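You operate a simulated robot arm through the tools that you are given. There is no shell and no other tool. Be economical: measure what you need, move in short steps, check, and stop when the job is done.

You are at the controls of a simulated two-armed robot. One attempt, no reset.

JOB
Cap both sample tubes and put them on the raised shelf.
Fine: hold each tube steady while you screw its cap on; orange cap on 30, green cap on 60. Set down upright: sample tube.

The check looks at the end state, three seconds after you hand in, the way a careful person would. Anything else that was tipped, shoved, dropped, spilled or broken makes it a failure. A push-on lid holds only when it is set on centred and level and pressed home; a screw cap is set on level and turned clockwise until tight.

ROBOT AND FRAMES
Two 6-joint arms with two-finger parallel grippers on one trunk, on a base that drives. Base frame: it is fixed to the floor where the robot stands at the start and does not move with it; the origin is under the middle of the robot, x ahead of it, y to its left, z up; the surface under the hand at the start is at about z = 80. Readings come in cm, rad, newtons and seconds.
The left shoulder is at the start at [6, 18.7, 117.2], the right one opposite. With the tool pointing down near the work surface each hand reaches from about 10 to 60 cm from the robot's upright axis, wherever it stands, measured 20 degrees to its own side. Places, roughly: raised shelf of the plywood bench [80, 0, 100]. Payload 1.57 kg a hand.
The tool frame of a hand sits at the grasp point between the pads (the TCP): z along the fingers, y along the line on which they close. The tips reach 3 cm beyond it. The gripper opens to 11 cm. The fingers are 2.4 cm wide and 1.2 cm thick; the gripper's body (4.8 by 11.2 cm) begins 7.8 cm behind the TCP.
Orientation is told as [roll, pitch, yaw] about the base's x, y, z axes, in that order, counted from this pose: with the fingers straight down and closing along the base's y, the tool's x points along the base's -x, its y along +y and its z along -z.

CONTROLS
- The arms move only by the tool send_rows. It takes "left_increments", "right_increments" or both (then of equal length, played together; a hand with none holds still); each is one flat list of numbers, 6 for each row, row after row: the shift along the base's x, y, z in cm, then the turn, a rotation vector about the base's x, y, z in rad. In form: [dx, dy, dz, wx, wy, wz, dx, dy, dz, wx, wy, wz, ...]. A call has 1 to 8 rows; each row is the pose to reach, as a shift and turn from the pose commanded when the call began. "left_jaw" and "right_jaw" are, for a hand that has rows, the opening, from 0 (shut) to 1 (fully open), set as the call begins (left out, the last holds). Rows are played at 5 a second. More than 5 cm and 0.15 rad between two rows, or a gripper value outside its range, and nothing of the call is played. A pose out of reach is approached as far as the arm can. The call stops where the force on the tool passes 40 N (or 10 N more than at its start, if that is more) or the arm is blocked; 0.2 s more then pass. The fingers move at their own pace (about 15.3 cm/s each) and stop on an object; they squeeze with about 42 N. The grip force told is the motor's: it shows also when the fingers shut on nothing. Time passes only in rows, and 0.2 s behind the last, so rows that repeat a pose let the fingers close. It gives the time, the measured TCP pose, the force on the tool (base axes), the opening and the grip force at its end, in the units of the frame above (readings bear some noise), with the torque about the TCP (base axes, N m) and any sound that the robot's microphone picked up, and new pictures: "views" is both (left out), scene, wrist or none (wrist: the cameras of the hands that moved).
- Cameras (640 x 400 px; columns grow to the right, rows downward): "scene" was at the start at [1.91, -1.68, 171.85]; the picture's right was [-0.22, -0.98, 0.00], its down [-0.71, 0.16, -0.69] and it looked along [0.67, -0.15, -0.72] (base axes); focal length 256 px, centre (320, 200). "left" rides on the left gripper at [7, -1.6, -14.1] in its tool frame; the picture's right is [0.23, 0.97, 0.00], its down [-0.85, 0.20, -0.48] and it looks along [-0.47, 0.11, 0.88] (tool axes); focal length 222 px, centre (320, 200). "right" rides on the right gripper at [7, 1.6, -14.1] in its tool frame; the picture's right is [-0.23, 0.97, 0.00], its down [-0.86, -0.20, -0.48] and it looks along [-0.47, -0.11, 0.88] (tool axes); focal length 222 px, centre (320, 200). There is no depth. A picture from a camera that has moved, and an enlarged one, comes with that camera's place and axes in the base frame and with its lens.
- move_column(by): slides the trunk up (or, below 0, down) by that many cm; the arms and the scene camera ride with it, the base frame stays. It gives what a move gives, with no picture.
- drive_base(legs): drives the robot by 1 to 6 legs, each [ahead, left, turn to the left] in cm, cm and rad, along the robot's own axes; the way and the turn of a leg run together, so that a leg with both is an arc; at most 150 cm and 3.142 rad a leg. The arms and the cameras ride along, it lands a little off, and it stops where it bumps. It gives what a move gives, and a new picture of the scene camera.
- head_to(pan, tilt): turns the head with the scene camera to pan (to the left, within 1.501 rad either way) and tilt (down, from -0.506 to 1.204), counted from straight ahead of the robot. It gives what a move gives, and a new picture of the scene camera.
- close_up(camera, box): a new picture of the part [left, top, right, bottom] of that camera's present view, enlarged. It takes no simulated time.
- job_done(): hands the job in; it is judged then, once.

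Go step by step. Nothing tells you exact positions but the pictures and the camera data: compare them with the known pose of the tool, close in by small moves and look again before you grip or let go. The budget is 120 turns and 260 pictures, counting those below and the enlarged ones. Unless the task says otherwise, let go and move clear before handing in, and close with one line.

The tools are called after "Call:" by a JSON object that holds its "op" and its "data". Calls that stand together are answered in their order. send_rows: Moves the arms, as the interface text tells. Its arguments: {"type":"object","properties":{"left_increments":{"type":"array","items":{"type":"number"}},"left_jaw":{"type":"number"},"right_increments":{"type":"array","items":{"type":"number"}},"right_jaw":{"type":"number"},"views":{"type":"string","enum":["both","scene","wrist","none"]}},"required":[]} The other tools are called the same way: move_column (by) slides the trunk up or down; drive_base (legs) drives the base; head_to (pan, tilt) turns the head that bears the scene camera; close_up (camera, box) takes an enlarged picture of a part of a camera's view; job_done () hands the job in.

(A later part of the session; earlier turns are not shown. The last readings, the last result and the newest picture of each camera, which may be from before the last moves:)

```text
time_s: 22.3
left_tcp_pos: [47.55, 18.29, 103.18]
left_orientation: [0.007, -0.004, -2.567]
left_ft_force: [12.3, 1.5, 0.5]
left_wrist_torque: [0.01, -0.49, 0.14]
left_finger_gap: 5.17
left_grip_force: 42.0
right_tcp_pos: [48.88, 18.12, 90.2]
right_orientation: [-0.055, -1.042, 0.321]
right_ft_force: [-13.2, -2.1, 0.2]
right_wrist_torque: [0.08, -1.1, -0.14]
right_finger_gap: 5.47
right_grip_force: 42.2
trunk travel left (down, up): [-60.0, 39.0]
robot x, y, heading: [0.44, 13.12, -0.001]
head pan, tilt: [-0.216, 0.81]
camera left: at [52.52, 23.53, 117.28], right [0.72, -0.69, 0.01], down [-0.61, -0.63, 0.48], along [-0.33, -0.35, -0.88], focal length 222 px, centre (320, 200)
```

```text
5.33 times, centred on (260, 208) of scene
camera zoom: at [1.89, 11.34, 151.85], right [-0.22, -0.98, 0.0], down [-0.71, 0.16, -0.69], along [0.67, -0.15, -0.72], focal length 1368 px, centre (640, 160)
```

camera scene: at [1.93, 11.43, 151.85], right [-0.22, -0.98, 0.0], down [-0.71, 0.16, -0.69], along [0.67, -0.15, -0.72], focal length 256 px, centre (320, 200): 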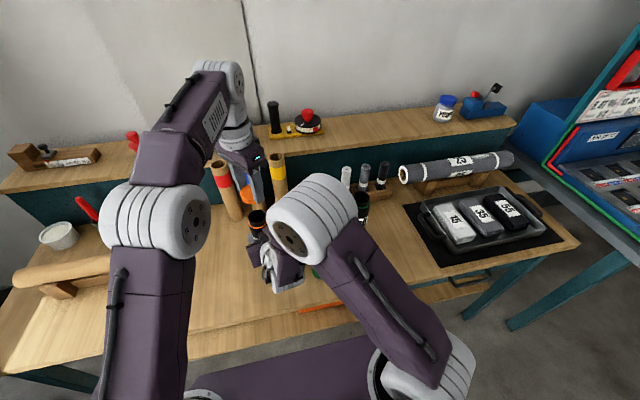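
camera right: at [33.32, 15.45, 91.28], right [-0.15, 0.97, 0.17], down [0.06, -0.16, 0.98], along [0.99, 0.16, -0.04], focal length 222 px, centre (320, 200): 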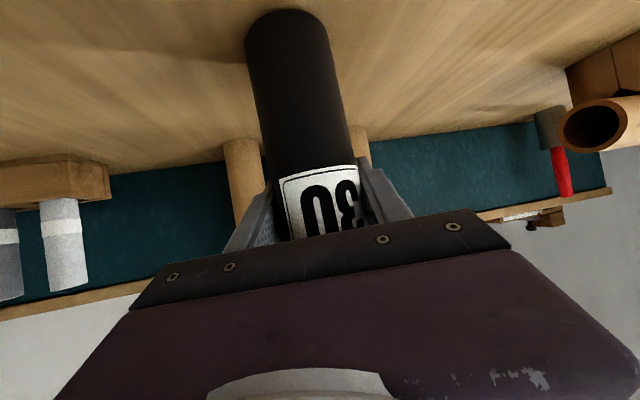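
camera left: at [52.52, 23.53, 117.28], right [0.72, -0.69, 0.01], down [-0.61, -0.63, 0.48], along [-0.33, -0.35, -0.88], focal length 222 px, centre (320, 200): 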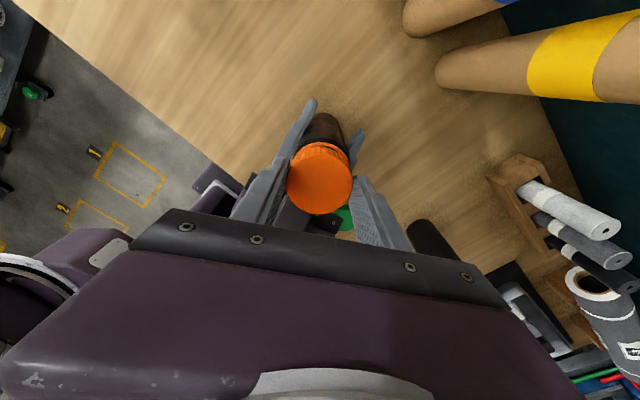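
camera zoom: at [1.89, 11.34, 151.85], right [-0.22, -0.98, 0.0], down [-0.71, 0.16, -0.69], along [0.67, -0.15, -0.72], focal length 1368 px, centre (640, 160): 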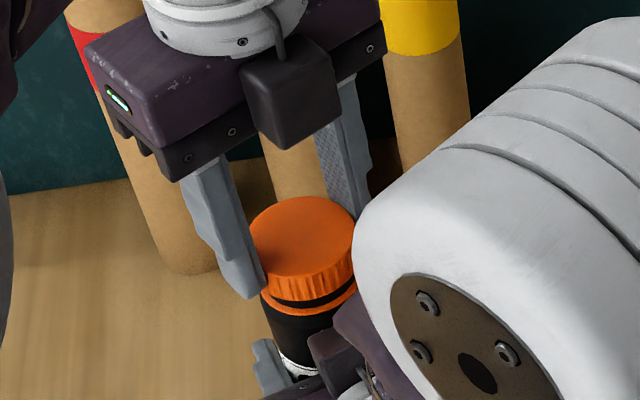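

The cap is on the thread and following down. I'll relieve the sideways load and keep turning.

Call:
{"op": "send_rows", "data": {"left_increments": [0.15, 0, -0.05, 0, 0, -0.15, 0.15, 0, -0.1, 0, 0, -0.3, 0.15, 0, -0.15, 0, 0, -0.45, 0.15, 0, -0.2, 0, 0, -0.6], "views": "none"}}

Call:
{"op": "close_up", "data": {"camera": "scene", "box": [210, 170, 310, 245]}}

```text
time_s: 23.3
left_tcp_pos: [47.63, 18.21, 102.99]
left_orientation: [0.007, -0.006, 3.119]
left_ft_force: [9.2, -8.5, 1.1]
left_wrist_torque: [-0.28, -0.36, 0.12]
left_finger_gap: 5.16
left_grip_force: 41.7
right_tcp_pos: [48.76, 18.18, 90.33]
right_orientation: [-0.054, -1.045, 0.322]
right_ft_force: [-9.1, 8.3, -0.3]
right_wrist_torque: [-0.62, -0.82, -0.21]
right_finger_gap: 5.46
right_grip_force: 42.7
trunk travel left (down, up): [-60.0, 39.0]
robot x, y, heading: [-0.06, 13.32, -0.003]
head pan, tilt: [-0.216, 0.81]
```

```text
5.33 times, centred on (260, 208) of scene
camera zoom: at [1.92, 11.36, 151.85], right [-0.22, -0.98, 0.0], down [-0.71, 0.16, -0.69], along [0.67, -0.15, -0.72], focal length 1368 px, centre (640, 160)
```

zoom: 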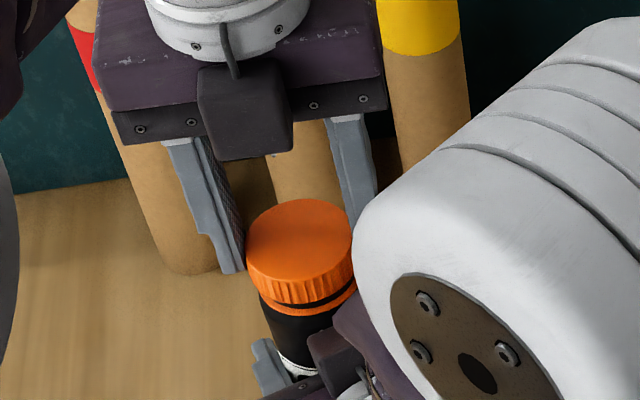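

Turning continues to work. I'll relieve the sideways load again and keep going.

Call:
{"op": "send_rows", "data": {"left_increments": [0.12, -0.1, -0.04, 0, 0, -0.15, 0.1, -0.12, -0.08, 0, 0, -0.3, 0.1, -0.15, -0.12, 0, 0, -0.45, 0.08, -0.17, -0.15, 0, 0, -0.6, 0.05, -0.2, -0.2, 0, 0, -0.75, 0.03, -0.2, -0.25, 0, 0, -0.9], "views": "none"}}

Call:
{"op": "close_up", "data": {"camera": "scene", "box": [210, 170, 310, 245]}}

```text
time_s: 23.8
left_tcp_pos: [46.64, 16.15, 102.88]
left_orientation: [-0.029, -0.001, 2.891]
left_ft_force: [-0.9, 8.1, 0.5]
left_wrist_torque: [0.3, 0.0, 0.02]
left_finger_gap: 5.15
left_grip_force: 41.9
left hand out of reach, approached as far as the arm can: row 2
right_tcp_pos: [48.85, 17.19, 90.31]
right_orientation: [-0.039, -1.039, 0.282]
right_ft_force: [-3.8, -9.2, 7.6]
right_wrist_torque: [0.54, 0.77, 0.16]
right_finger_gap: 5.58
right_grip_force: 42.1
trunk travel left (down, up): [-60.0, 39.0]
robot x, y, heading: [-0.17, 12.82, 0.001]
head pan, tilt: [-0.216, 0.81]
stopped in row 2 (right hand): the force on the tool passed its limit at 54 N (the readings are from after the stop); the commanded pose is now the measured one
```

```text
5.33 times, centred on (260, 208) of scene
camera zoom: at [1.72, 11.13, 151.86], right [-0.22, -0.98, 0.0], down [-0.71, 0.16, -0.69], along [0.67, -0.15, -0.72], focal length 1368 px, centre (640, 160)
```

zoom: 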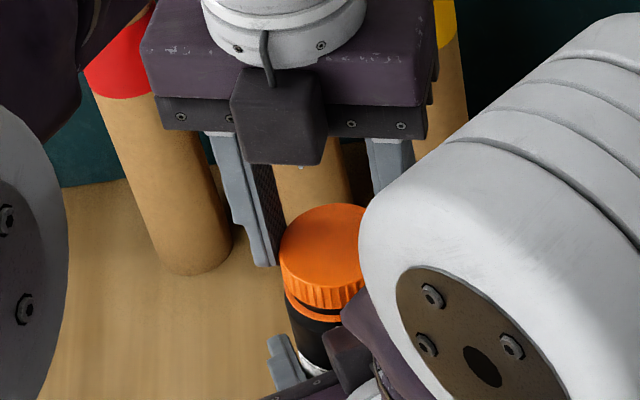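

The left wrist hit its turning limit near yaw -3.2 and dragged the tube sideways. I'll open the left fingers, back off and look at how the tube stands.

Call:
{"op": "send_rows", "data": {"left_increments": [0, 0, 0, 0, 0, 0, 0, 0, 0, 0, 0, 0, 0, 0, 2, 0, 0, 0, 0, 0, 5, 0, 0, 0.1, 0, 1, 8, 0, 0, 0.2], "left_jaw": 0.75, "views": "both"}}

Call:
{"op": "close_up", "data": {"camera": "right", "box": [160, 0, 480, 250]}}

Call:
{"op": "close_up", "data": {"camera": "scene", "box": [210, 170, 310, 245]}}

```text
time_s: 25.0
left_tcp_pos: [46.61, 17.27, 111.06]
left_orientation: [-0.024, -0.003, 3.092]
left_ft_force: [-0.2, 0.2, -0.1]
left_wrist_torque: [-0.01, 0.02, -0.02]
left_finger_gap: 8.28
left_grip_force: 0.0
right_tcp_pos: [48.9, 17.46, 90.08]
right_orientation: [-0.046, -1.038, 0.289]
right_ft_force: [1.2, 1.4, 5.6]
right_wrist_torque: [0.19, 0.16, -0.06]
right_finger_gap: 5.48
right_grip_force: 42.0
trunk travel left (down, up): [-60.0, 39.0]
robot x, y, heading: [0.06, 13.09, -0.004]
head pan, tilt: [-0.216, 0.81]
camera scene: at [1.85, 11.41, 151.85], right [-0.22, -0.98, 0.0], down [-0.71, 0.16, -0.69], along [0.67, -0.15, -0.72], focal length 256 px, centre (320, 200)
camera left: at [53.81, 18.23, 125.21], right [0.18, -0.98, -0.02], down [-0.86, -0.17, 0.48], along [-0.47, -0.06, -0.88], focal length 222 px, centre (320, 200)
```

scene: 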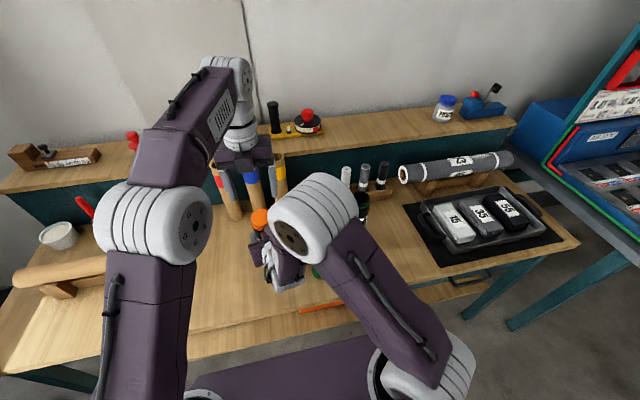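
left: 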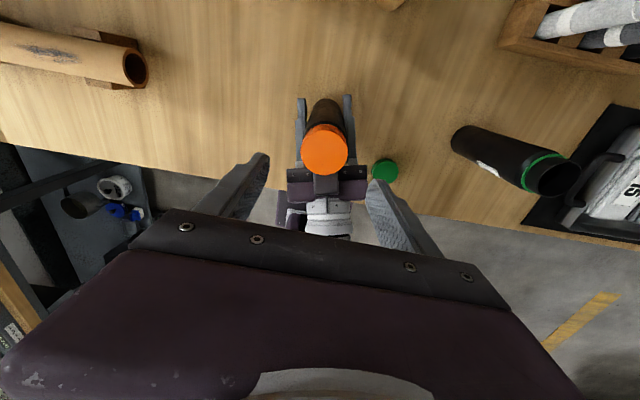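

```text
1.60 times, centred on (320, 125) of right
camera zoom: at [33.32, 15.11, 91.24], right [-0.13, 0.98, 0.17], down [0.06, -0.17, 0.98], along [0.99, 0.14, -0.04], focal length 355 px, centre (320, 320)
```

zoom: 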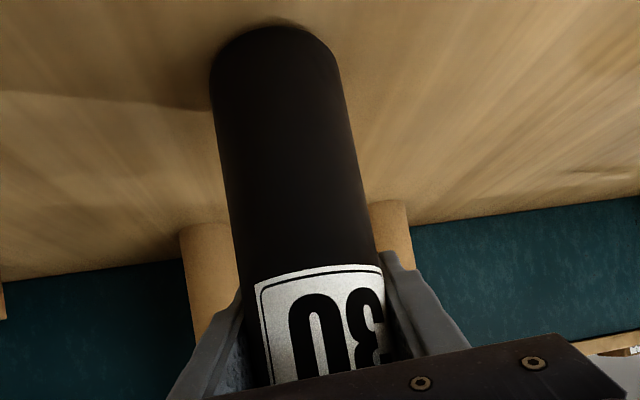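

```text
5.33 times, centred on (260, 208) of scene
camera zoom: at [1.85, 11.41, 151.85], right [-0.22, -0.98, 0.0], down [-0.71, 0.16, -0.69], along [0.67, -0.15, -0.72], focal length 1368 px, centre (640, 160)
```

zoom: 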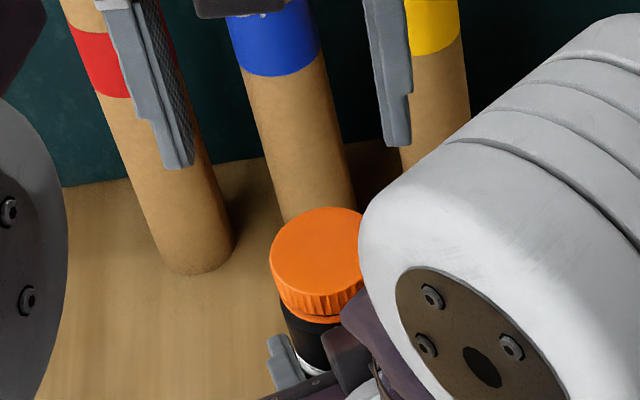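

The tube stands, leaning about 0.05 rad toward the robot. I'll lift it a hair, straighten it and set it back, and start returning the left hand's yaw.

Call:
{"op": "send_rows", "data": {"right_increments": [0, 0, 0.2, 0, 0, 0, 0, 0, 0.4, 0, 0, 0, 0, 0, 0.4, -0.01, 0.028, 0, 0, 0, 0.4, -0.02, 0.055, 0], "left_increments": [0, 0, 0, 0, 0, 0.15, 0.3, 0, 0, 0, 0, 0.3, 0.5, 0, 0, 0, 0, 0.45, 0.8, 0, 0, 0, 0, 0.6], "views": "wrist"}}

Call:
{"op": "close_up", "data": {"camera": "scene", "box": [210, 170, 310, 245]}}

```text
time_s: 26.0
left_tcp_pos: [47.65, 17.11, 111.03]
left_orientation: [-0.025, -0.002, -2.59]
left_ft_force: [-0.8, 0.0, -1.0]
left_wrist_torque: [-0.01, 0.0, -0.01]
left_finger_gap: 8.24
left_grip_force: 0.0
right_tcp_pos: [48.96, 17.36, 90.54]
right_orientation: [-0.051, -0.979, 0.294]
right_ft_force: [-0.2, 0.6, -1.7]
right_wrist_torque: [0.03, -0.01, 0.0]
right_finger_gap: 5.47
right_grip_force: 42.3
trunk travel left (down, up): [-60.0, 39.0]
robot x, y, heading: [-0.22, 13.02, -0.001]
head pan, tilt: [-0.216, 0.81]
camera right: at [33.46, 15.05, 92.56], right [-0.12, 0.98, 0.16], down [0.12, -0.15, 0.98], along [0.99, 0.14, -0.1], focal length 222 px, centre (320, 200)
camera left: at [52.94, 21.98, 125.1], right [0.7, -0.71, -0.02], down [-0.62, -0.63, 0.48], along [-0.35, -0.32, -0.88], focal length 222 px, centre (320, 200)
```

right: 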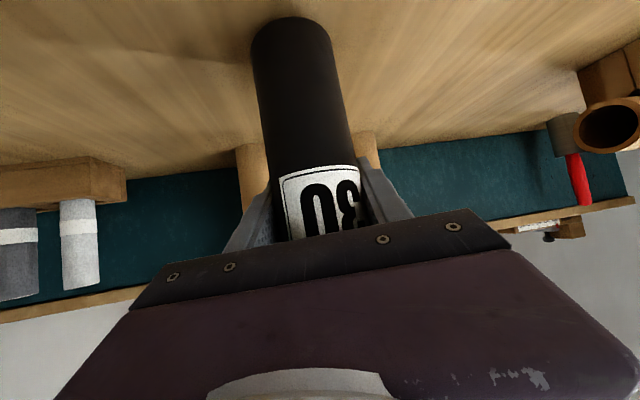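
left: 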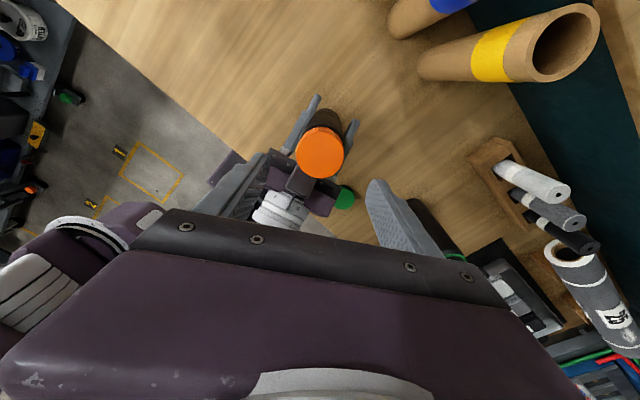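

```text
5.33 times, centred on (260, 208) of scene
camera zoom: at [1.96, 11.34, 151.84], right [-0.22, -0.98, 0.0], down [-0.71, 0.16, -0.69], along [0.67, -0.15, -0.72], focal length 1368 px, centre (640, 160)
```

zoom: 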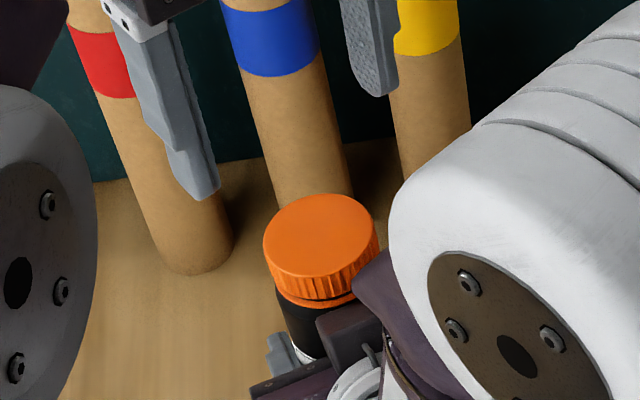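

The tube is upright again within a few millimetres. I'll set it down and return the left hand to yaw -1.4, ready for another turn.

Call:
{"op": "send_rows", "data": {"right_increments": [0, 0, -0.15, 0, 0, 0, 0, 0, -0.3, 0, 0, 0, 0, 0, -0.4, 0, 0, 0, 0, 0, -0.4, 0, 0, 0, 0, 0, -0.4, 0, 0, 0, 0, 0, -0.4, 0, 0, 0, 0, 0, -0.4, 0, 0, 0, 0, 0, -0.4, 0, 0, 0], "left_increments": [0, 0, 0, 0, 0, 0.15, 0, 0, 0, 0, 0, 0.3, 0, 0, 0, 0, 0, 0.45, 0, 0, 0, 0, 0, 0.6, 0, 0, 0, 0, 0, 0.75, 0, 0.1, 0, 0, 0, 0.9, 0, 0.2, 0, 0, 0, 1.05, 0, 0.3, -2, 0, 0, 1.2], "views": "wrist"}}

Call:
{"op": "close_up", "data": {"camera": "scene", "box": [210, 170, 310, 245]}}

```text
time_s: 27.8
left_tcp_pos: [47.56, 17.32, 108.82]
left_orientation: [-0.024, -0.002, -1.389]
left_ft_force: [0.5, -0.1, 0.5]
left_wrist_torque: [-0.03, -0.02, -0.03]
left_finger_gap: 8.22
left_grip_force: 0.0
right_tcp_pos: [49.02, 17.37, 90.19]
right_orientation: [-0.053, -0.98, 0.296]
right_ft_force: [-0.4, 0.7, -0.7]
right_wrist_torque: [0.0, -0.03, 0.0]
right_finger_gap: 5.45
right_grip_force: 42.4
trunk travel left (down, up): [-60.0, 39.0]
robot x, y, heading: [0.2, 12.98, -0.002]
head pan, tilt: [-0.216, 0.81]
camera right: at [33.5, 15.09, 92.2], right [-0.12, 0.98, 0.16], down [0.12, -0.15, 0.98], along [0.99, 0.14, -0.1], focal length 222 px, centre (320, 200)
camera left: at [45.21, 24.12, 123.06], right [0.92, 0.4, -0.02], down [0.36, -0.8, 0.48], along [0.17, -0.45, -0.88], focal length 222 px, centre (320, 200)
```

right: 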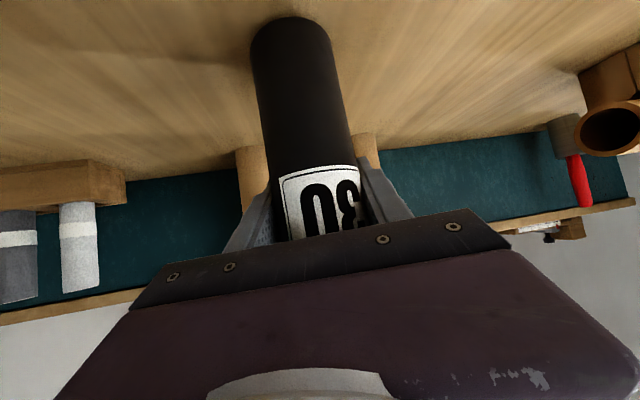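
left: 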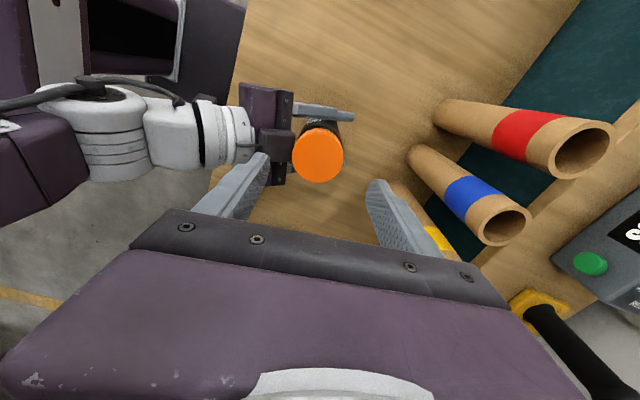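

```text
5.33 times, centred on (260, 208) of scene
camera zoom: at [1.94, 11.36, 151.85], right [-0.22, -0.98, 0.0], down [-0.71, 0.16, -0.69], along [0.67, -0.15, -0.72], focal length 1368 px, centre (640, 160)
```

zoom: 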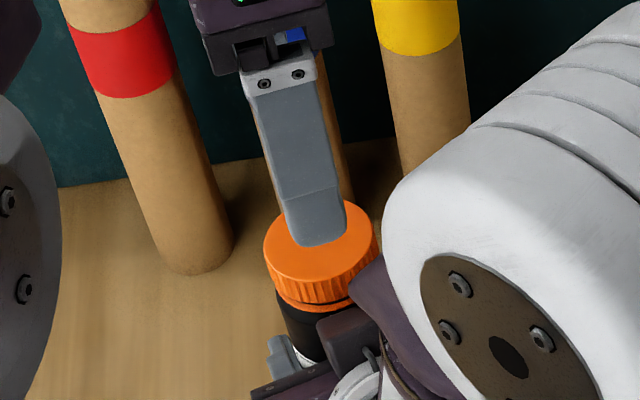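

Aligned; I'll level the hand, lower around the cap and grip.

Call:
{"op": "send_rows", "data": {"left_increments": [-0.25, 0.2, -2.5, 0.004, -0.024, 0, -0.25, 0.2, -4.5, 0.004, -0.024, 0, -0.25, 0.2, -6, 0.004, -0.024, 0], "views": "none"}}

Call:
{"op": "send_rows", "data": {"left_increments": [0, 0, 0, 0, 0, 0, 0, 0, 0, 0, 0, 0, 0, 0, 0, 0, 0, 0], "left_jaw": 0.3, "views": "wrist"}}

```text
time_s: 28.6
left_tcp_pos: [47.39, 17.78, 103.07]
left_orientation: [0.001, -0.003, -1.393]
left_ft_force: [-1.1, -0.3, 10.0]
left_wrist_torque: [-0.19, 0.49, -0.06]
left_finger_gap: 8.35
left_grip_force: 0.8
right_tcp_pos: [48.84, 17.49, 90.09]
right_orientation: [-0.052, -0.976, 0.295]
right_ft_force: [0.7, -0.8, -10.4]
right_wrist_torque: [0.19, -0.57, 0.03]
right_finger_gap: 5.47
right_grip_force: 42.0
trunk travel left (down, up): [-60.0, 39.0]
robot x, y, heading: [0.02, 13.24, -0.004]
head pan, tilt: [-0.216, 0.81]
```

```text
time_s: 29.4
left_tcp_pos: [47.29, 17.65, 103.01]
left_orientation: [-0.004, 0.0, -1.392]
left_ft_force: [-15.5, -3.2, -1.4]
left_wrist_torque: [-0.23, 0.77, -0.12]
left_finger_gap: 5.11
left_grip_force: 41.4
right_tcp_pos: [49.02, 17.35, 90.3]
right_orientation: [-0.05, -0.981, 0.293]
right_ft_force: [16.5, 3.5, 0.3]
right_wrist_torque: [-0.14, 1.38, 0.01]
right_finger_gap: 5.49
right_grip_force: 42.4
trunk travel left (down, up): [-60.0, 39.0]
robot x, y, heading: [-0.23, 13.25, -0.004]
head pan, tilt: [-0.216, 0.81]
camera left: at [44.55, 24.38, 117.18], right [0.92, 0.4, 0.0], down [0.35, -0.81, 0.48], along [0.19, -0.44, -0.88], focal length 222 px, centre (320, 200)
```

left: 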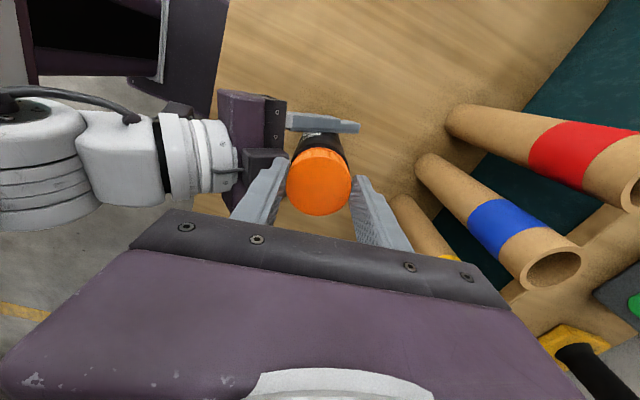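

Gripped, with a finger on each side of the cap. I'll relieve the sideways load and turn clockwise.

Call:
{"op": "send_rows", "data": {"left_increments": [-0.2, -0.04, -0.02, 0, 0, 0, -0.2, -0.04, -0.05, 0, 0, -0.15, -0.2, -0.04, -0.1, 0, 0, -0.3, -0.2, -0.04, -0.13, 0, 0, -0.45, -0.2, -0.04, -0.16, 0, 0, -0.6, -0.2, -0.04, -0.2, 0, 0, -0.75, -0.2, -0.04, -0.25, 0, 0, -0.9], "views": "none"}}

Call:
{"op": "close_up", "data": {"camera": "scene", "box": [210, 170, 310, 245]}}

```text
time_s: 31.0
left_tcp_pos: [47.39, 17.73, 102.7]
left_orientation: [0.007, 0.002, -2.296]
left_ft_force: [25.4, -4.4, 0.5]
left_wrist_torque: [0.02, -1.8, 0.16]
left_finger_gap: 5.2
left_grip_force: 42.2
right_tcp_pos: [48.81, 17.36, 90.14]
right_orientation: [-0.055, -0.976, 0.298]
right_ft_force: [-25.2, 5.4, -2.2]
right_wrist_torque: [-0.48, -1.39, -0.12]
right_finger_gap: 5.45
right_grip_force: 41.9
trunk travel left (down, up): [-60.0, 39.0]
robot x, y, heading: [-0.23, 13.41, -0.007]
head pan, tilt: [-0.216, 0.81]
```

```text
5.33 times, centred on (260, 208) of scene
camera zoom: at [1.94, 11.36, 151.85], right [-0.22, -0.98, 0.0], down [-0.71, 0.16, -0.69], along [0.67, -0.15, -0.72], focal length 1368 px, centre (640, 160)
```

zoom: 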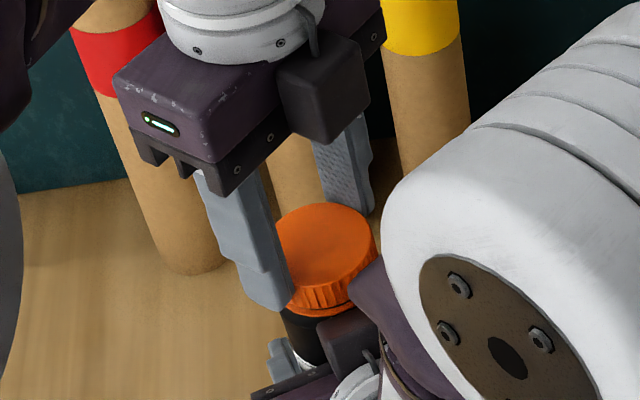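

The cap is almost down on the ring. I'll relieve the +x load and continue to yaw -3.05.

Call:
{"op": "send_rows", "data": {"left_increments": [0.33, -0.05, 0, 0, 0, 0, 0.33, -0.05, -0.04, 0, 0, -0.15, 0.33, -0.07, -0.07, 0, 0, -0.3, 0.33, -0.09, -0.1, 0, 0, -0.45, 0.33, -0.1, -0.14, 0, 0, -0.6, 0.33, -0.1, -0.17, 0, 0, -0.74], "views": "none"}}

Call:
{"op": "close_up", "data": {"camera": "scene", "box": [210, 170, 310, 245]}}

```text
time_s: 32.4
left_tcp_pos: [47.6, 17.64, 102.61]
left_orientation: [0.002, -0.001, -3.036]
left_ft_force: [7.9, -20.0, 27.6]
left_wrist_torque: [-1.06, -0.7, 0.13]
left_finger_gap: 5.17
left_grip_force: 42.2
right_tcp_pos: [48.91, 17.52, 90.16]
right_orientation: [-0.053, -0.974, 0.298]
right_ft_force: [-7.3, 21.1, -29.4]
right_wrist_torque: [-1.54, -0.55, -0.35]
right_finger_gap: 5.48
right_grip_force: 41.7
trunk travel left (down, up): [-60.0, 39.0]
robot x, y, heading: [-0.39, 13.18, -0.003]
head pan, tilt: [-0.216, 0.81]
```

```text
5.33 times, centred on (260, 208) of scene
camera zoom: at [1.94, 11.36, 151.85], right [-0.22, -0.98, 0.0], down [-0.71, 0.16, -0.69], along [0.67, -0.15, -0.72], focal length 1368 px, centre (640, 160)
```

zoom: 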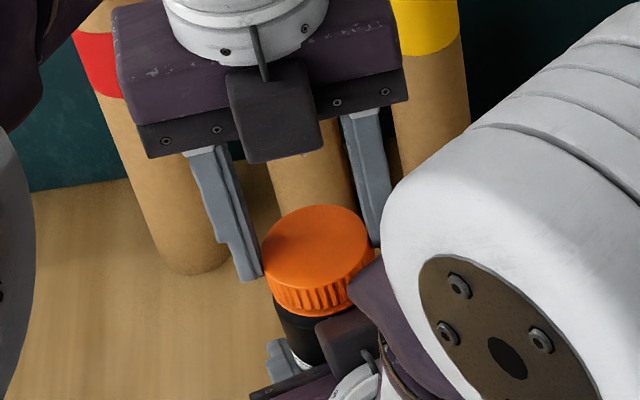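

The vertical load says I fed down too fast, and the torque is still low, so the cap isn't tight yet. I'll release, centre the hand and unwind in place with open fingers.

Call:
{"op": "send_rows", "data": {"left_increments": [0, 0, 0.4, 0, 0, 0, -0.15, -0.26, 0.5, 0, 0, 0.15, -0.15, -0.26, 0.5, 0, 0, 0.3, -0.15, -0.26, 0.5, 0, 0, 0.45, -0.15, -0.26, 0.5, 0, 0, 0.6, -0.15, -0.26, 0.5, 0, 0, 0.75, -0.15, -0.26, 0.5, 0, 0, 0.9, -0.15, -0.26, 0.5, 0, 0, 1.05], "left_jaw": 0.75, "views": "none"}}

Call:
{"op": "send_rows", "data": {"left_increments": [0, 0, 0, 0, 0, 0.15, 0, 0, 0, 0, 0, 0.3, 0, 0, 0, 0, 0, 0.45, 0, 0, 0, 0, 0, 0.6, 0, 0, 0, 0, 0, 0.75, 0, 0, 0, 0, 0, 0.9, 0, 0, 0, 0, 0, 1.05, 0, 0, 0, 0, 0, 1.2], "views": "wrist"}}

Call:
{"op": "close_up", "data": {"camera": "scene", "box": [210, 170, 310, 245]}}

```text
time_s: 34.2
left_tcp_pos: [47.38, 17.26, 102.89]
left_orientation: [-0.001, -0.003, -1.979]
left_ft_force: [-0.3, -0.4, 1.4]
left_wrist_torque: [0.04, 0.01, 0.01]
left_finger_gap: 8.25
left_grip_force: 0.0
right_tcp_pos: [48.97, 17.43, 90.3]
right_orientation: [-0.052, -0.979, 0.295]
right_ft_force: [0.6, 0.0, -1.2]
right_wrist_torque: [0.02, 0.01, -0.01]
right_finger_gap: 5.51
right_grip_force: 42.4
trunk travel left (down, up): [-60.0, 39.0]
robot x, y, heading: [0.18, 12.9, -0.001]
head pan, tilt: [-0.216, 0.81]
```

```text
time_s: 35.0
left_tcp_pos: [47.54, 17.87, 102.81]
left_orientation: [-0.003, 0.013, -1.631]
left_ft_force: [-1.0, 3.9, 0.8]
left_wrist_torque: [0.13, 0.07, -0.16]
left_finger_gap: 8.27
left_grip_force: 0.3
right_tcp_pos: [49.12, 16.98, 90.16]
right_orientation: [-0.045, -0.975, 0.275]
right_ft_force: [0.0, -2.7, -2.2]
right_wrist_torque: [0.35, -0.08, 0.26]
right_finger_gap: 5.49
right_grip_force: 42.2
trunk travel left (down, up): [-60.0, 39.0]
robot x, y, heading: [-0.28, 13.01, 0.0]
head pan, tilt: [-0.216, 0.81]
stopped in row 3 (left hand): the force on the tool passed its limit at 46 N (the readings are from after the stop); the commanded pose is now the measured one
camera left: at [46.3, 24.87, 117.15], right [0.99, 0.17, 0.0], down [0.15, -0.87, 0.47], along [0.08, -0.46, -0.88], focal length 222 px, centre (320, 200)
```

left: 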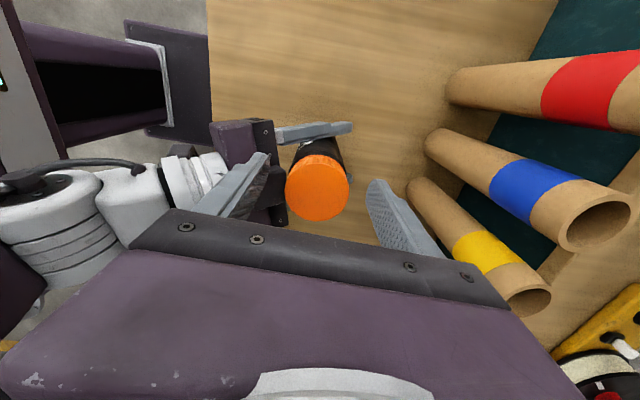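

```text
5.33 times, centred on (260, 208) of scene
camera zoom: at [1.95, 11.36, 151.85], right [-0.22, -0.98, 0.0], down [-0.71, 0.16, -0.69], along [0.67, -0.15, -0.72], focal length 1368 px, centre (640, 160)
```

zoom: 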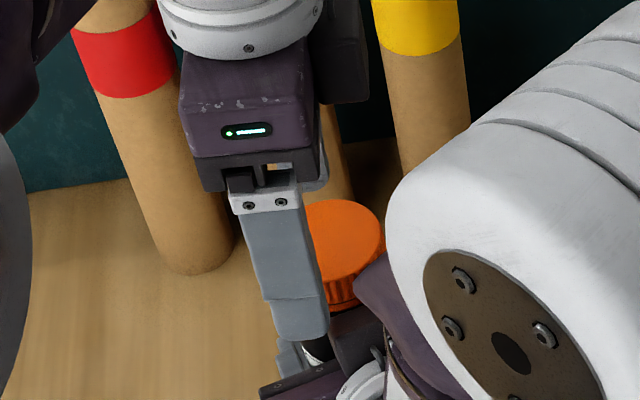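

The opening finger caught the right gripper's palm, so I must lift before unwinding and re-grip with the fingers closing along y. I'll lift, unwind and look.

Call:
{"op": "send_rows", "data": {"left_increments": [0, 0, 3, 0, 0, 0, 0, 0, 6, 0, 0, 0.15, 0, 0, 6, 0, 0, 0.3, 0, 0, 6, 0, 0, 0.45, 0, 0, 6, 0, 0, 0.6, 0, 0, 6, 0, 0, 0.75, 0, 0, 6, 0, 0, 0.9, 0, 0, 6, 0, 0, 1.05], "left_jaw": 0.68, "views": "none"}}

Call:
{"op": "send_rows", "data": {"left_increments": [0, -0.1, 0, 0, 0, 0.13, 0, -0.2, -1, 0, 0, 0.26, -0.1, -0.3, -1.5, 0, 0, 0.39], "views": "wrist"}}

Call:
{"op": "close_up", "data": {"camera": "right", "box": [160, 0, 480, 250]}}

Call:
{"op": "close_up", "data": {"camera": "scene", "box": [210, 170, 310, 245]}}

```text
time_s: 36.8
left_tcp_pos: [47.37, 17.93, 108.91]
left_orientation: [-0.004, 0.013, -0.579]
left_ft_force: [0.3, -0.2, -0.7]
left_wrist_torque: [-0.01, -0.01, -0.04]
left_finger_gap: 7.47
left_grip_force: 0.0
right_tcp_pos: [49.12, 16.96, 90.19]
right_orientation: [-0.047, -0.976, 0.276]
right_ft_force: [0.6, -0.4, -0.8]
right_wrist_torque: [-0.03, -0.04, 0.0]
right_finger_gap: 5.47
right_grip_force: 42.4
trunk travel left (down, up): [-60.0, 39.0]
robot x, y, heading: [0.41, 13.05, -0.004]
head pan, tilt: [-0.216, 0.81]
```

```text
time_s: 37.6
left_tcp_pos: [47.36, 17.55, 107.22]
left_orientation: [-0.004, 0.014, -0.19]
left_ft_force: [0.3, 0.5, 0.5]
left_wrist_torque: [0.01, -0.01, 0.02]
left_finger_gap: 7.47
left_grip_force: 0.1
right_tcp_pos: [48.98, 17.01, 90.17]
right_orientation: [-0.045, -0.977, 0.276]
right_ft_force: [-0.2, 0.1, -0.9]
right_wrist_torque: [0.03, -0.03, 0.01]
right_finger_gap: 5.47
right_grip_force: 42.1
trunk travel left (down, up): [-60.0, 39.0]
robot x, y, heading: [-0.03, 13.1, 0.0]
head pan, tilt: [-0.216, 0.81]
camera left: at [40.35, 17.31, 121.53], right [-0.04, 1.0, 0.0], down [0.88, 0.04, 0.47], along [0.47, 0.02, -0.88], focal length 222 px, centre (320, 200)
```

left: 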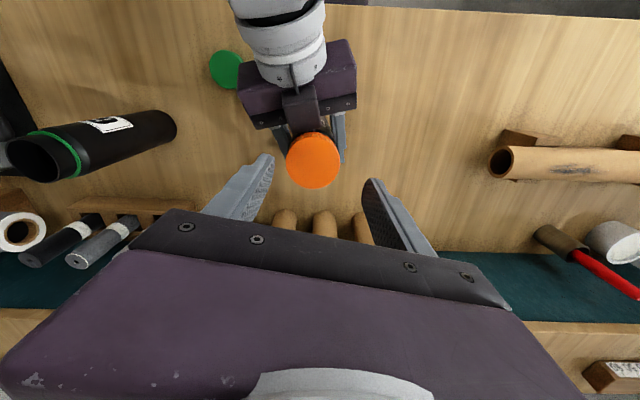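

```text
1.60 times, centred on (320, 125) of right
camera zoom: at [33.52, 14.88, 92.15], right [-0.11, 0.98, 0.16], down [0.12, -0.15, 0.98], along [0.99, 0.12, -0.1], focal length 355 px, centre (320, 320)
```

zoom: 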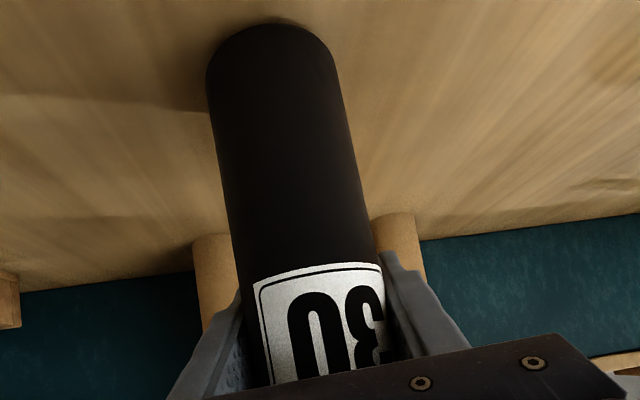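

```text
5.33 times, centred on (260, 208) of scene
camera zoom: at [1.93, 11.35, 151.85], right [-0.22, -0.98, 0.0], down [-0.71, 0.16, -0.69], along [0.67, -0.15, -0.72], focal length 1368 px, centre (640, 160)
```

zoom: 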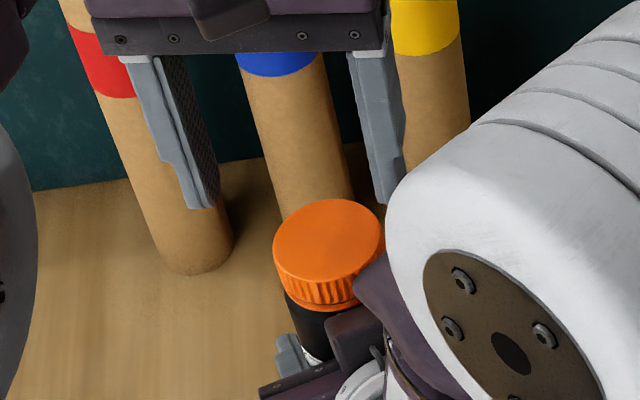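

The cap is now at about (47.05, 16.9). I'll align, descend and grip at yaw -0.2.

Call:
{"op": "send_rows", "data": {"left_increments": [-0.3, -0.65, -1.5, 0, -0.014, 0, -0.3, -0.65, -3, 0, -0.014, 0, -0.3, -0.65, -4.4, 0, -0.014, 0], "views": "none"}}

Call:
{"op": "send_rows", "data": {"left_increments": [0, 0, 0, 0, 0, 0, 0, 0, 0, 0, 0, 0, 0, 0, 0, 0, 0, 0], "left_jaw": 0.3, "views": "wrist"}}

```text
time_s: 38.4
left_tcp_pos: [47.07, 16.97, 102.83]
left_orientation: [-0.001, -0.003, -0.192]
left_ft_force: [0.3, 0.2, -0.4]
left_wrist_torque: [0.0, 0.04, -0.01]
left_finger_gap: 7.46
left_grip_force: 0.0
right_tcp_pos: [49.16, 16.98, 90.1]
right_orientation: [-0.046, -0.976, 0.276]
right_ft_force: [-0.2, 0.4, -2.0]
right_wrist_torque: [0.02, 0.03, 0.02]
right_finger_gap: 5.45
right_grip_force: 41.8
trunk travel left (down, up): [-60.0, 39.0]
robot x, y, heading: [0.23, 13.28, 0.004]
head pan, tilt: [-0.216, 0.81]
```

```text
time_s: 39.2
left_tcp_pos: [47.06, 17.01, 102.95]
left_orientation: [-0.003, -0.002, -0.192]
left_ft_force: [-2.3, -7.2, -0.1]
left_wrist_torque: [-0.29, 0.08, -0.04]
left_finger_gap: 5.13
left_grip_force: 42.3
right_tcp_pos: [48.94, 17.08, 90.17]
right_orientation: [-0.047, -0.978, 0.276]
right_ft_force: [2.2, 8.2, -1.7]
right_wrist_torque: [-0.67, 0.17, -0.14]
right_finger_gap: 5.48
right_grip_force: 41.9
trunk travel left (down, up): [-60.0, 39.0]
robot x, y, heading: [-0.06, 12.56, -0.001]
head pan, tilt: [-0.216, 0.81]
camera left: at [39.92, 16.77, 116.97], right [-0.04, 1.0, 0.0], down [0.88, 0.03, 0.48], along [0.48, 0.02, -0.88], focal length 222 px, centre (320, 200)
```

left: 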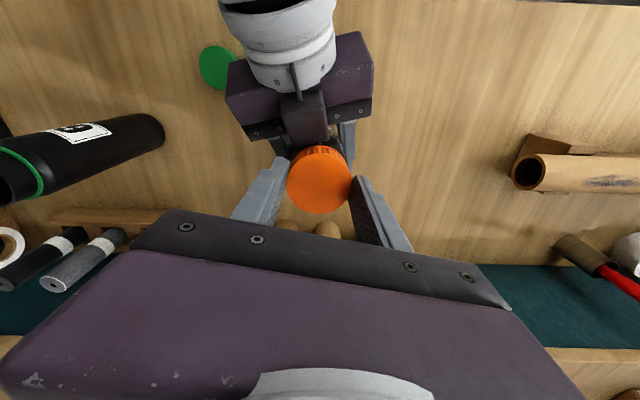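

This is a clean, centred grip. I'll turn clockwise through a long sweep with minimal downward feed.

Call:
{"op": "send_rows", "data": {"left_increments": [0, -0.1, 0, 0, 0, -0.15, 0, -0.1, 0, 0, 0, -0.3, 0, -0.1, -0.02, 0, 0, -0.45, 0, -0.1, -0.04, 0, 0, -0.6, 0, -0.1, -0.06, 0, 0, -0.75, 0, -0.1, -0.08, 0, 0, -0.9, 0, -0.1, -0.1, 0, 0, -1.05, 0, -0.1, -0.12, 0, 0, -1.2], "views": "none"}}

```text
time_s: 41.0
left_tcp_pos: [47.21, 16.93, 102.83]
left_orientation: [0.002, 0.002, -1.394]
left_ft_force: [16.2, 15.7, -6.0]
left_wrist_torque: [0.78, -1.1, 0.1]
left_finger_gap: 5.14
left_grip_force: 41.6
right_tcp_pos: [48.94, 16.91, 90.08]
right_orientation: [-0.047, -0.973, 0.276]
right_ft_force: [-16.8, -16.3, 4.0]
right_wrist_torque: [1.2, -1.0, 0.21]
right_finger_gap: 5.49
right_grip_force: 41.9
trunk travel left (down, up): [-60.0, 39.0]
robot x, y, heading: [0.34, 12.92, -0.003]
head pan, tilt: [-0.216, 0.81]
```

Torque is low and the cap is still turning freely. I'll relieve the sideways load and continue.

Call:
{"op": "send_rows", "data": {"left_increments": [0.2, 0.2, -0.04, 0, 0, -0.15, 0.22, 0.2, -0.06, 0, 0, -0.3, 0.24, 0.18, -0.08, 0, 0, -0.45, 0.26, 0.16, -0.1, 0, 0, -0.6, 0.28, 0.14, -0.12, 0, 0, -0.75, 0.3, 0.12, -0.14, 0, 0, -0.9, 0.3, 0.1, -0.16, 0, 0, -1.05, 0.3, 0.08, -0.18, 0, 0, -1.2], "views": "none"}}

Call:
{"op": "close_up", "data": {"camera": "scene", "box": [210, 170, 310, 245]}}

```text
time_s: 42.8
left_tcp_pos: [47.25, 16.68, 102.55]
left_orientation: [-0.002, -0.005, -2.594]
left_ft_force: [0.4, 1.9, 5.8]
left_wrist_torque: [0.09, 0.01, 0.67]
left_finger_gap: 5.2
left_grip_force: 42.1
right_tcp_pos: [49.03, 17.05, 90.13]
right_orientation: [-0.046, -0.978, 0.276]
right_ft_force: [0.4, -2.7, -7.0]
right_wrist_torque: [0.24, 0.02, -0.64]
right_finger_gap: 5.52
right_grip_force: 42.5
trunk travel left (down, up): [-60.0, 39.0]
robot x, y, heading: [-0.32, 12.69, -0.004]
head pan, tilt: [-0.216, 0.81]
```

```text
5.33 times, centred on (260, 208) of scene
camera zoom: at [1.95, 11.36, 151.85], right [-0.22, -0.98, 0.0], down [-0.71, 0.16, -0.69], along [0.67, -0.15, -0.72], focal length 1368 px, centre (640, 160)
```

zoom: 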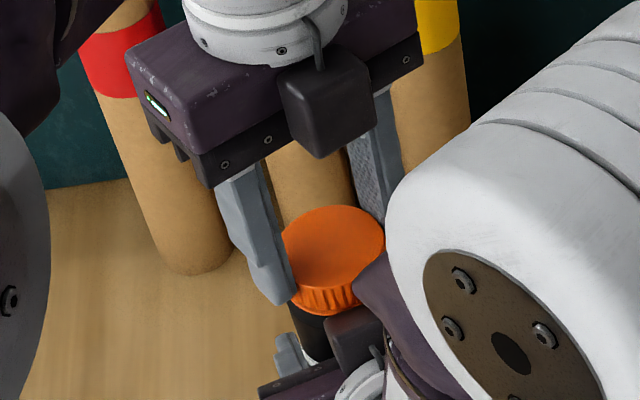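

The torque has jumped to 0.67 N m, so the cap is bottoming out. A little more turn to confirm it's tight.

Call:
{"op": "send_rows", "data": {"left_increments": [0, 0, 0, 0, 0, -0.12, 0, 0, 0, 0, 0, -0.24], "views": "none"}}

```text
time_s: 43.4
left_tcp_pos: [47.24, 16.8, 102.61]
left_orientation: [0.002, -0.001, -2.833]
left_ft_force: [-1.1, -3.7, -0.5]
left_wrist_torque: [-0.26, 0.06, 0.57]
left_finger_gap: 5.19
left_grip_force: 41.7
right_tcp_pos: [49.12, 17.0, 90.29]
right_orientation: [-0.046, -0.98, 0.277]
right_ft_force: [2.2, 3.6, -1.0]
right_wrist_torque: [-0.14, 0.07, -0.65]
right_finger_gap: 5.5
right_grip_force: 42.0
trunk travel left (down, up): [-60.0, 39.0]
robot x, y, heading: [0.04, 13.3, -0.002]
head pan, tilt: [-0.216, 0.81]
```

The cap on tube 30 is tight. I'll release it with the left hand and retract up and away.

Call:
{"op": "send_rows", "data": {"left_increments": [0, 0, 0, 0, 0, 0, 0, 0, 0, 0, 0, 0, 0, 0, 4, 0, 0, 0.1, 0, 2, 8, 0, 0, 0.2, 0, 6, 12, 0, 0, 0.3, 0, 10, 14, 0, 0, 0.4, 0, 14, 14, 0, 0, 0.5, 0, 18, 14, 0, 0, 0.6], "left_jaw": 0.72, "views": "scene"}}

Call:
{"op": "close_up", "data": {"camera": "scene", "box": [210, 170, 310, 245]}}

```text
refused: row 5 steps farther than a row can; nothing moved
```

```text
5.33 times, centred on (260, 208) of scene
camera zoom: at [1.93, 11.35, 151.85], right [-0.22, -0.98, 0.0], down [-0.71, 0.16, -0.69], along [0.67, -0.15, -0.72], focal length 1368 px, centre (640, 160)
```

zoom: 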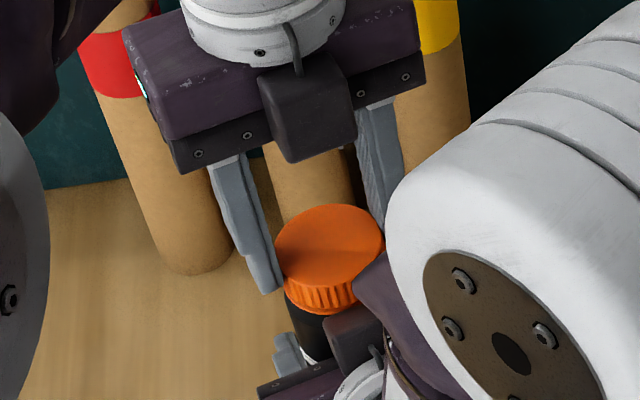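

One row stepped too far; I'll repeat the retreat with smaller steps.

Call:
{"op": "send_rows", "data": {"left_increments": [0, 0, 0, 0, 0, 0, 0, 0, 0, 0, 0, 0, 0, 0, 3, 0, 0, 0.1, 0, 1, 7, 0, 0, 0.2, 0, 4, 10, 0, 0, 0.3, 0, 7.5, 12.5, 0, 0, 0.4, 0, 12, 13, 0, 0, 0.5, 0, 16, 13, 0, 0, 0.6], "left_jaw": 0.72, "views": "scene"}}

Call:
{"op": "close_up", "data": {"camera": "right", "box": [160, 0, 480, 250]}}

```text
time_s: 45.2
left_tcp_pos: [46.79, 33.12, 115.69]
left_orientation: [0.0, -0.001, -2.231]
left_ft_force: [-0.4, -0.2, 1.0]
left_wrist_torque: [-0.01, 0.0, -0.01]
left_finger_gap: 7.92
left_grip_force: 0.1
right_tcp_pos: [49.02, 17.07, 90.16]
right_orientation: [-0.049, -0.98, 0.276]
right_ft_force: [3.4, 1.0, 9.7]
right_wrist_torque: [0.24, 0.02, -0.08]
right_finger_gap: 5.48
right_grip_force: 42.4
trunk travel left (down, up): [-60.0, 39.0]
robot x, y, heading: [0.2, 12.95, -0.003]
head pan, tilt: [-0.216, 0.81]
camera scene: at [1.83, 11.41, 151.85], right [-0.22, -0.98, 0.0], down [-0.71, 0.16, -0.69], along [0.67, -0.15, -0.72], focal length 256 px, centre (320, 200)
```

scene: 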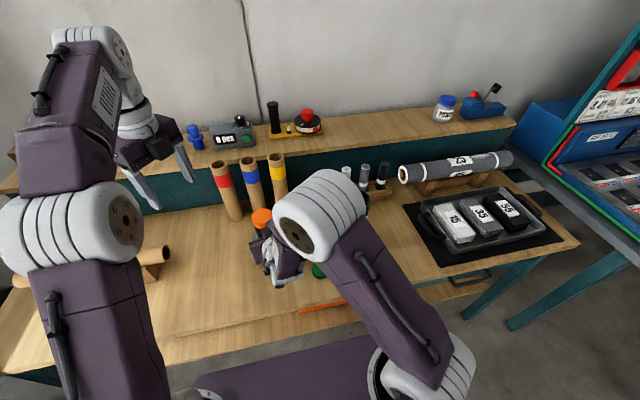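

```text
1.60 times, centred on (320, 125) of right
camera zoom: at [33.48, 14.9, 92.2], right [-0.11, 0.98, 0.16], down [0.12, -0.15, 0.98], along [0.99, 0.12, -0.1], focal length 355 px, centre (320, 320)
```

zoom: 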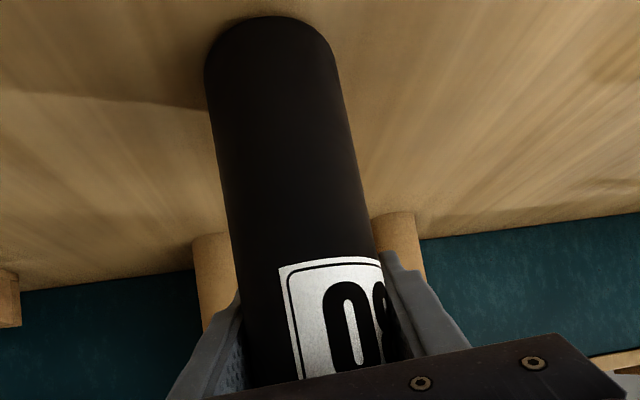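

The tube is capped and upright, turned slightly in the holder's grip. I'll lift it well clear, then drive back to the right toward the free shelf area.

Call:
{"op": "send_rows", "data": {"right_increments": [0, 0, 4, 0, 0, 0, 0, -0.5, 8, 0, 0, 0, 0, -1, 12, 0, 0, 0, 0, -1.5, 16, 0, 0, -0.05, 0, -2, 20, 0, 0, -0.12, 0, -3, 24, 0, 0, -0.2, 0, -4, 28, 0, 0, -0.28, 0, -5, 31, 0, 0, -0.28], "views": "none"}}

Call:
{"op": "drive_base", "data": {"legs": [[0, -15, 0]]}}

Call:
{"op": "head_to", "data": {"pan": -0.25, "tilt": 0.6}}

```text
time_s: 47.0
left_tcp_pos: [46.81, 33.09, 115.56]
left_orientation: [-0.001, -0.001, -2.231]
left_ft_force: [0.1, 0.0, -0.4]
left_wrist_torque: [0.01, 0.03, -0.03]
left_finger_gap: 7.93
left_grip_force: 0.0
right_tcp_pos: [48.98, 12.02, 121.0]
right_orientation: [-0.044, -0.974, -0.006]
right_ft_force: [-0.1, -0.1, -1.7]
right_wrist_torque: [0.01, -0.02, -0.01]
right_finger_gap: 5.49
right_grip_force: 41.5
trunk travel left (down, up): [-60.0, 39.0]
robot x, y, heading: [0.25, 12.91, -0.003]
head pan, tilt: [-0.216, 0.81]
```

```text
time_s: 48.3
left_tcp_pos: [47.04, 18.2, 115.65]
left_orientation: [0.0, -0.002, -2.234]
left_ft_force: [0.0, -0.1, -0.1]
left_wrist_torque: [-0.01, 0.01, 0.02]
left_finger_gap: 7.9
left_grip_force: 0.0
right_tcp_pos: [49.08, -2.92, 120.88]
right_orientation: [-0.049, -0.974, -0.005]
right_ft_force: [0.5, -0.9, -1.3]
right_wrist_torque: [0.02, -0.02, 0.02]
right_finger_gap: 5.5
right_grip_force: 42.2
trunk travel left (down, up): [-60.0, 39.0]
robot x, y, heading: [-0.18, -2.09, -0.005]
head pan, tilt: [-0.216, 0.81]
camera scene: at [1.89, -3.4, 151.85], right [-0.22, -0.98, 0.0], down [-0.71, 0.16, -0.69], along [0.67, -0.15, -0.72], focal length 256 px, centre (320, 200)
```

scene: 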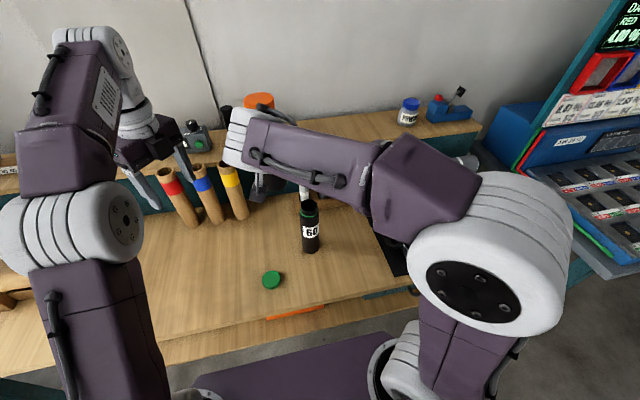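

```text
time_s: 49.1
left_tcp_pos: [46.89, 18.06, 115.44]
left_orientation: [0.0, -0.003, -2.233]
left_ft_force: [0.8, -0.2, 1.3]
left_wrist_torque: [0.02, -0.04, 0.05]
left_finger_gap: 7.93
left_grip_force: 0.1
right_tcp_pos: [49.06, -3.03, 120.89]
right_orientation: [-0.046, -0.976, -0.006]
right_ft_force: [0.3, 0.0, -0.8]
right_wrist_torque: [0.03, -0.04, 0.0]
right_finger_gap: 5.48
right_grip_force: 42.1
trunk travel left (down, up): [-60.0, 39.0]
robot x, y, heading: [-0.13, -1.55, -0.008]
head pan, tilt: [-0.25, 0.6]
camera scene: at [2.6, -4.0, 153.61], right [-0.25, -0.97, 0.0], down [-0.55, 0.14, -0.82], along [0.8, -0.21, -0.57], focal length 256 px, centre (320, 200)
```

scene: 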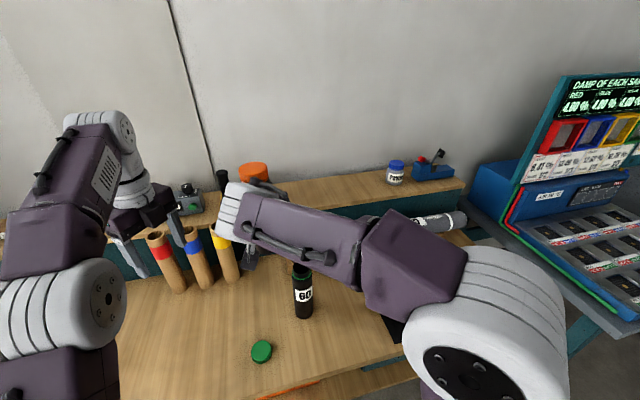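

The tube is carried high at (49, -3, 121). I'll extend it forward and right toward the free shelf area around y = -18.

Call:
{"op": "send_rows", "data": {"right_increments": [2, -3, 0, 0, 0, 0, 4, -6, 0, 0, 0, 0, 7, -9, 0, 0, 0, 0, 10, -12, 0, 0, 0, 0, 13, -14, 0, 0, 0, 0, 16, -15, 0, 0, 0, 0, 19, -15, 0, 0, 0, 0, 22, -15, 0, 0, 0, 0], "views": "both"}}

```text
time_s: 50.9
left_tcp_pos: [47.02, 18.19, 115.46]
left_orientation: [-0.003, -0.003, -2.234]
left_ft_force: [1.1, -0.5, -0.3]
left_wrist_torque: [0.0, 0.04, 0.01]
left_finger_gap: 7.94
left_grip_force: 0.2
right_tcp_pos: [71.44, -18.16, 120.38]
right_orientation: [-0.047, -0.974, -0.006]
right_ft_force: [0.9, -0.1, -0.6]
right_wrist_torque: [0.0, 0.0, -0.01]
right_finger_gap: 5.52
right_grip_force: 41.8
trunk travel left (down, up): [-60.0, 39.0]
robot x, y, heading: [0.14, -1.59, -0.004]
head pan, tilt: [-0.25, 0.6]
camera scene: at [2.88, -3.97, 153.61], right [-0.25, -0.97, 0.0], down [-0.55, 0.14, -0.82], along [0.8, -0.21, -0.57], focal length 256 px, centre (320, 200)
camera right: at [55.88, -15.76, 122.42], right [0.17, 0.97, 0.16], down [0.08, -0.18, 0.98], along [0.98, -0.16, -0.11], focal length 222 px, centre (320, 200)
```

scene: 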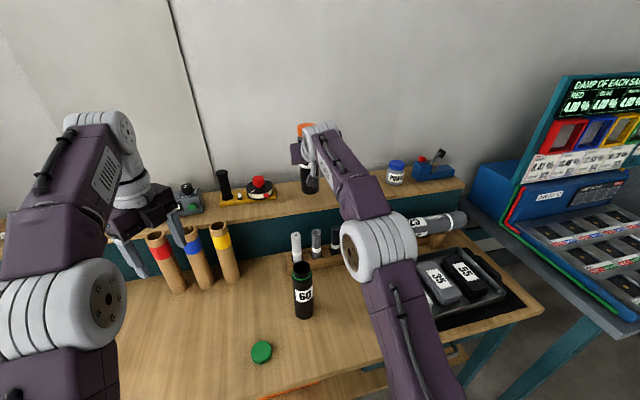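
right: 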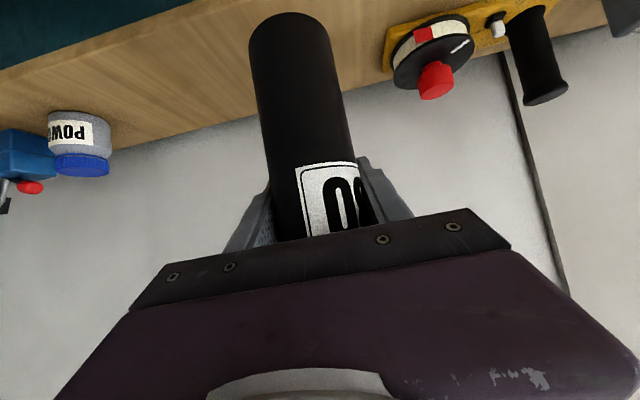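

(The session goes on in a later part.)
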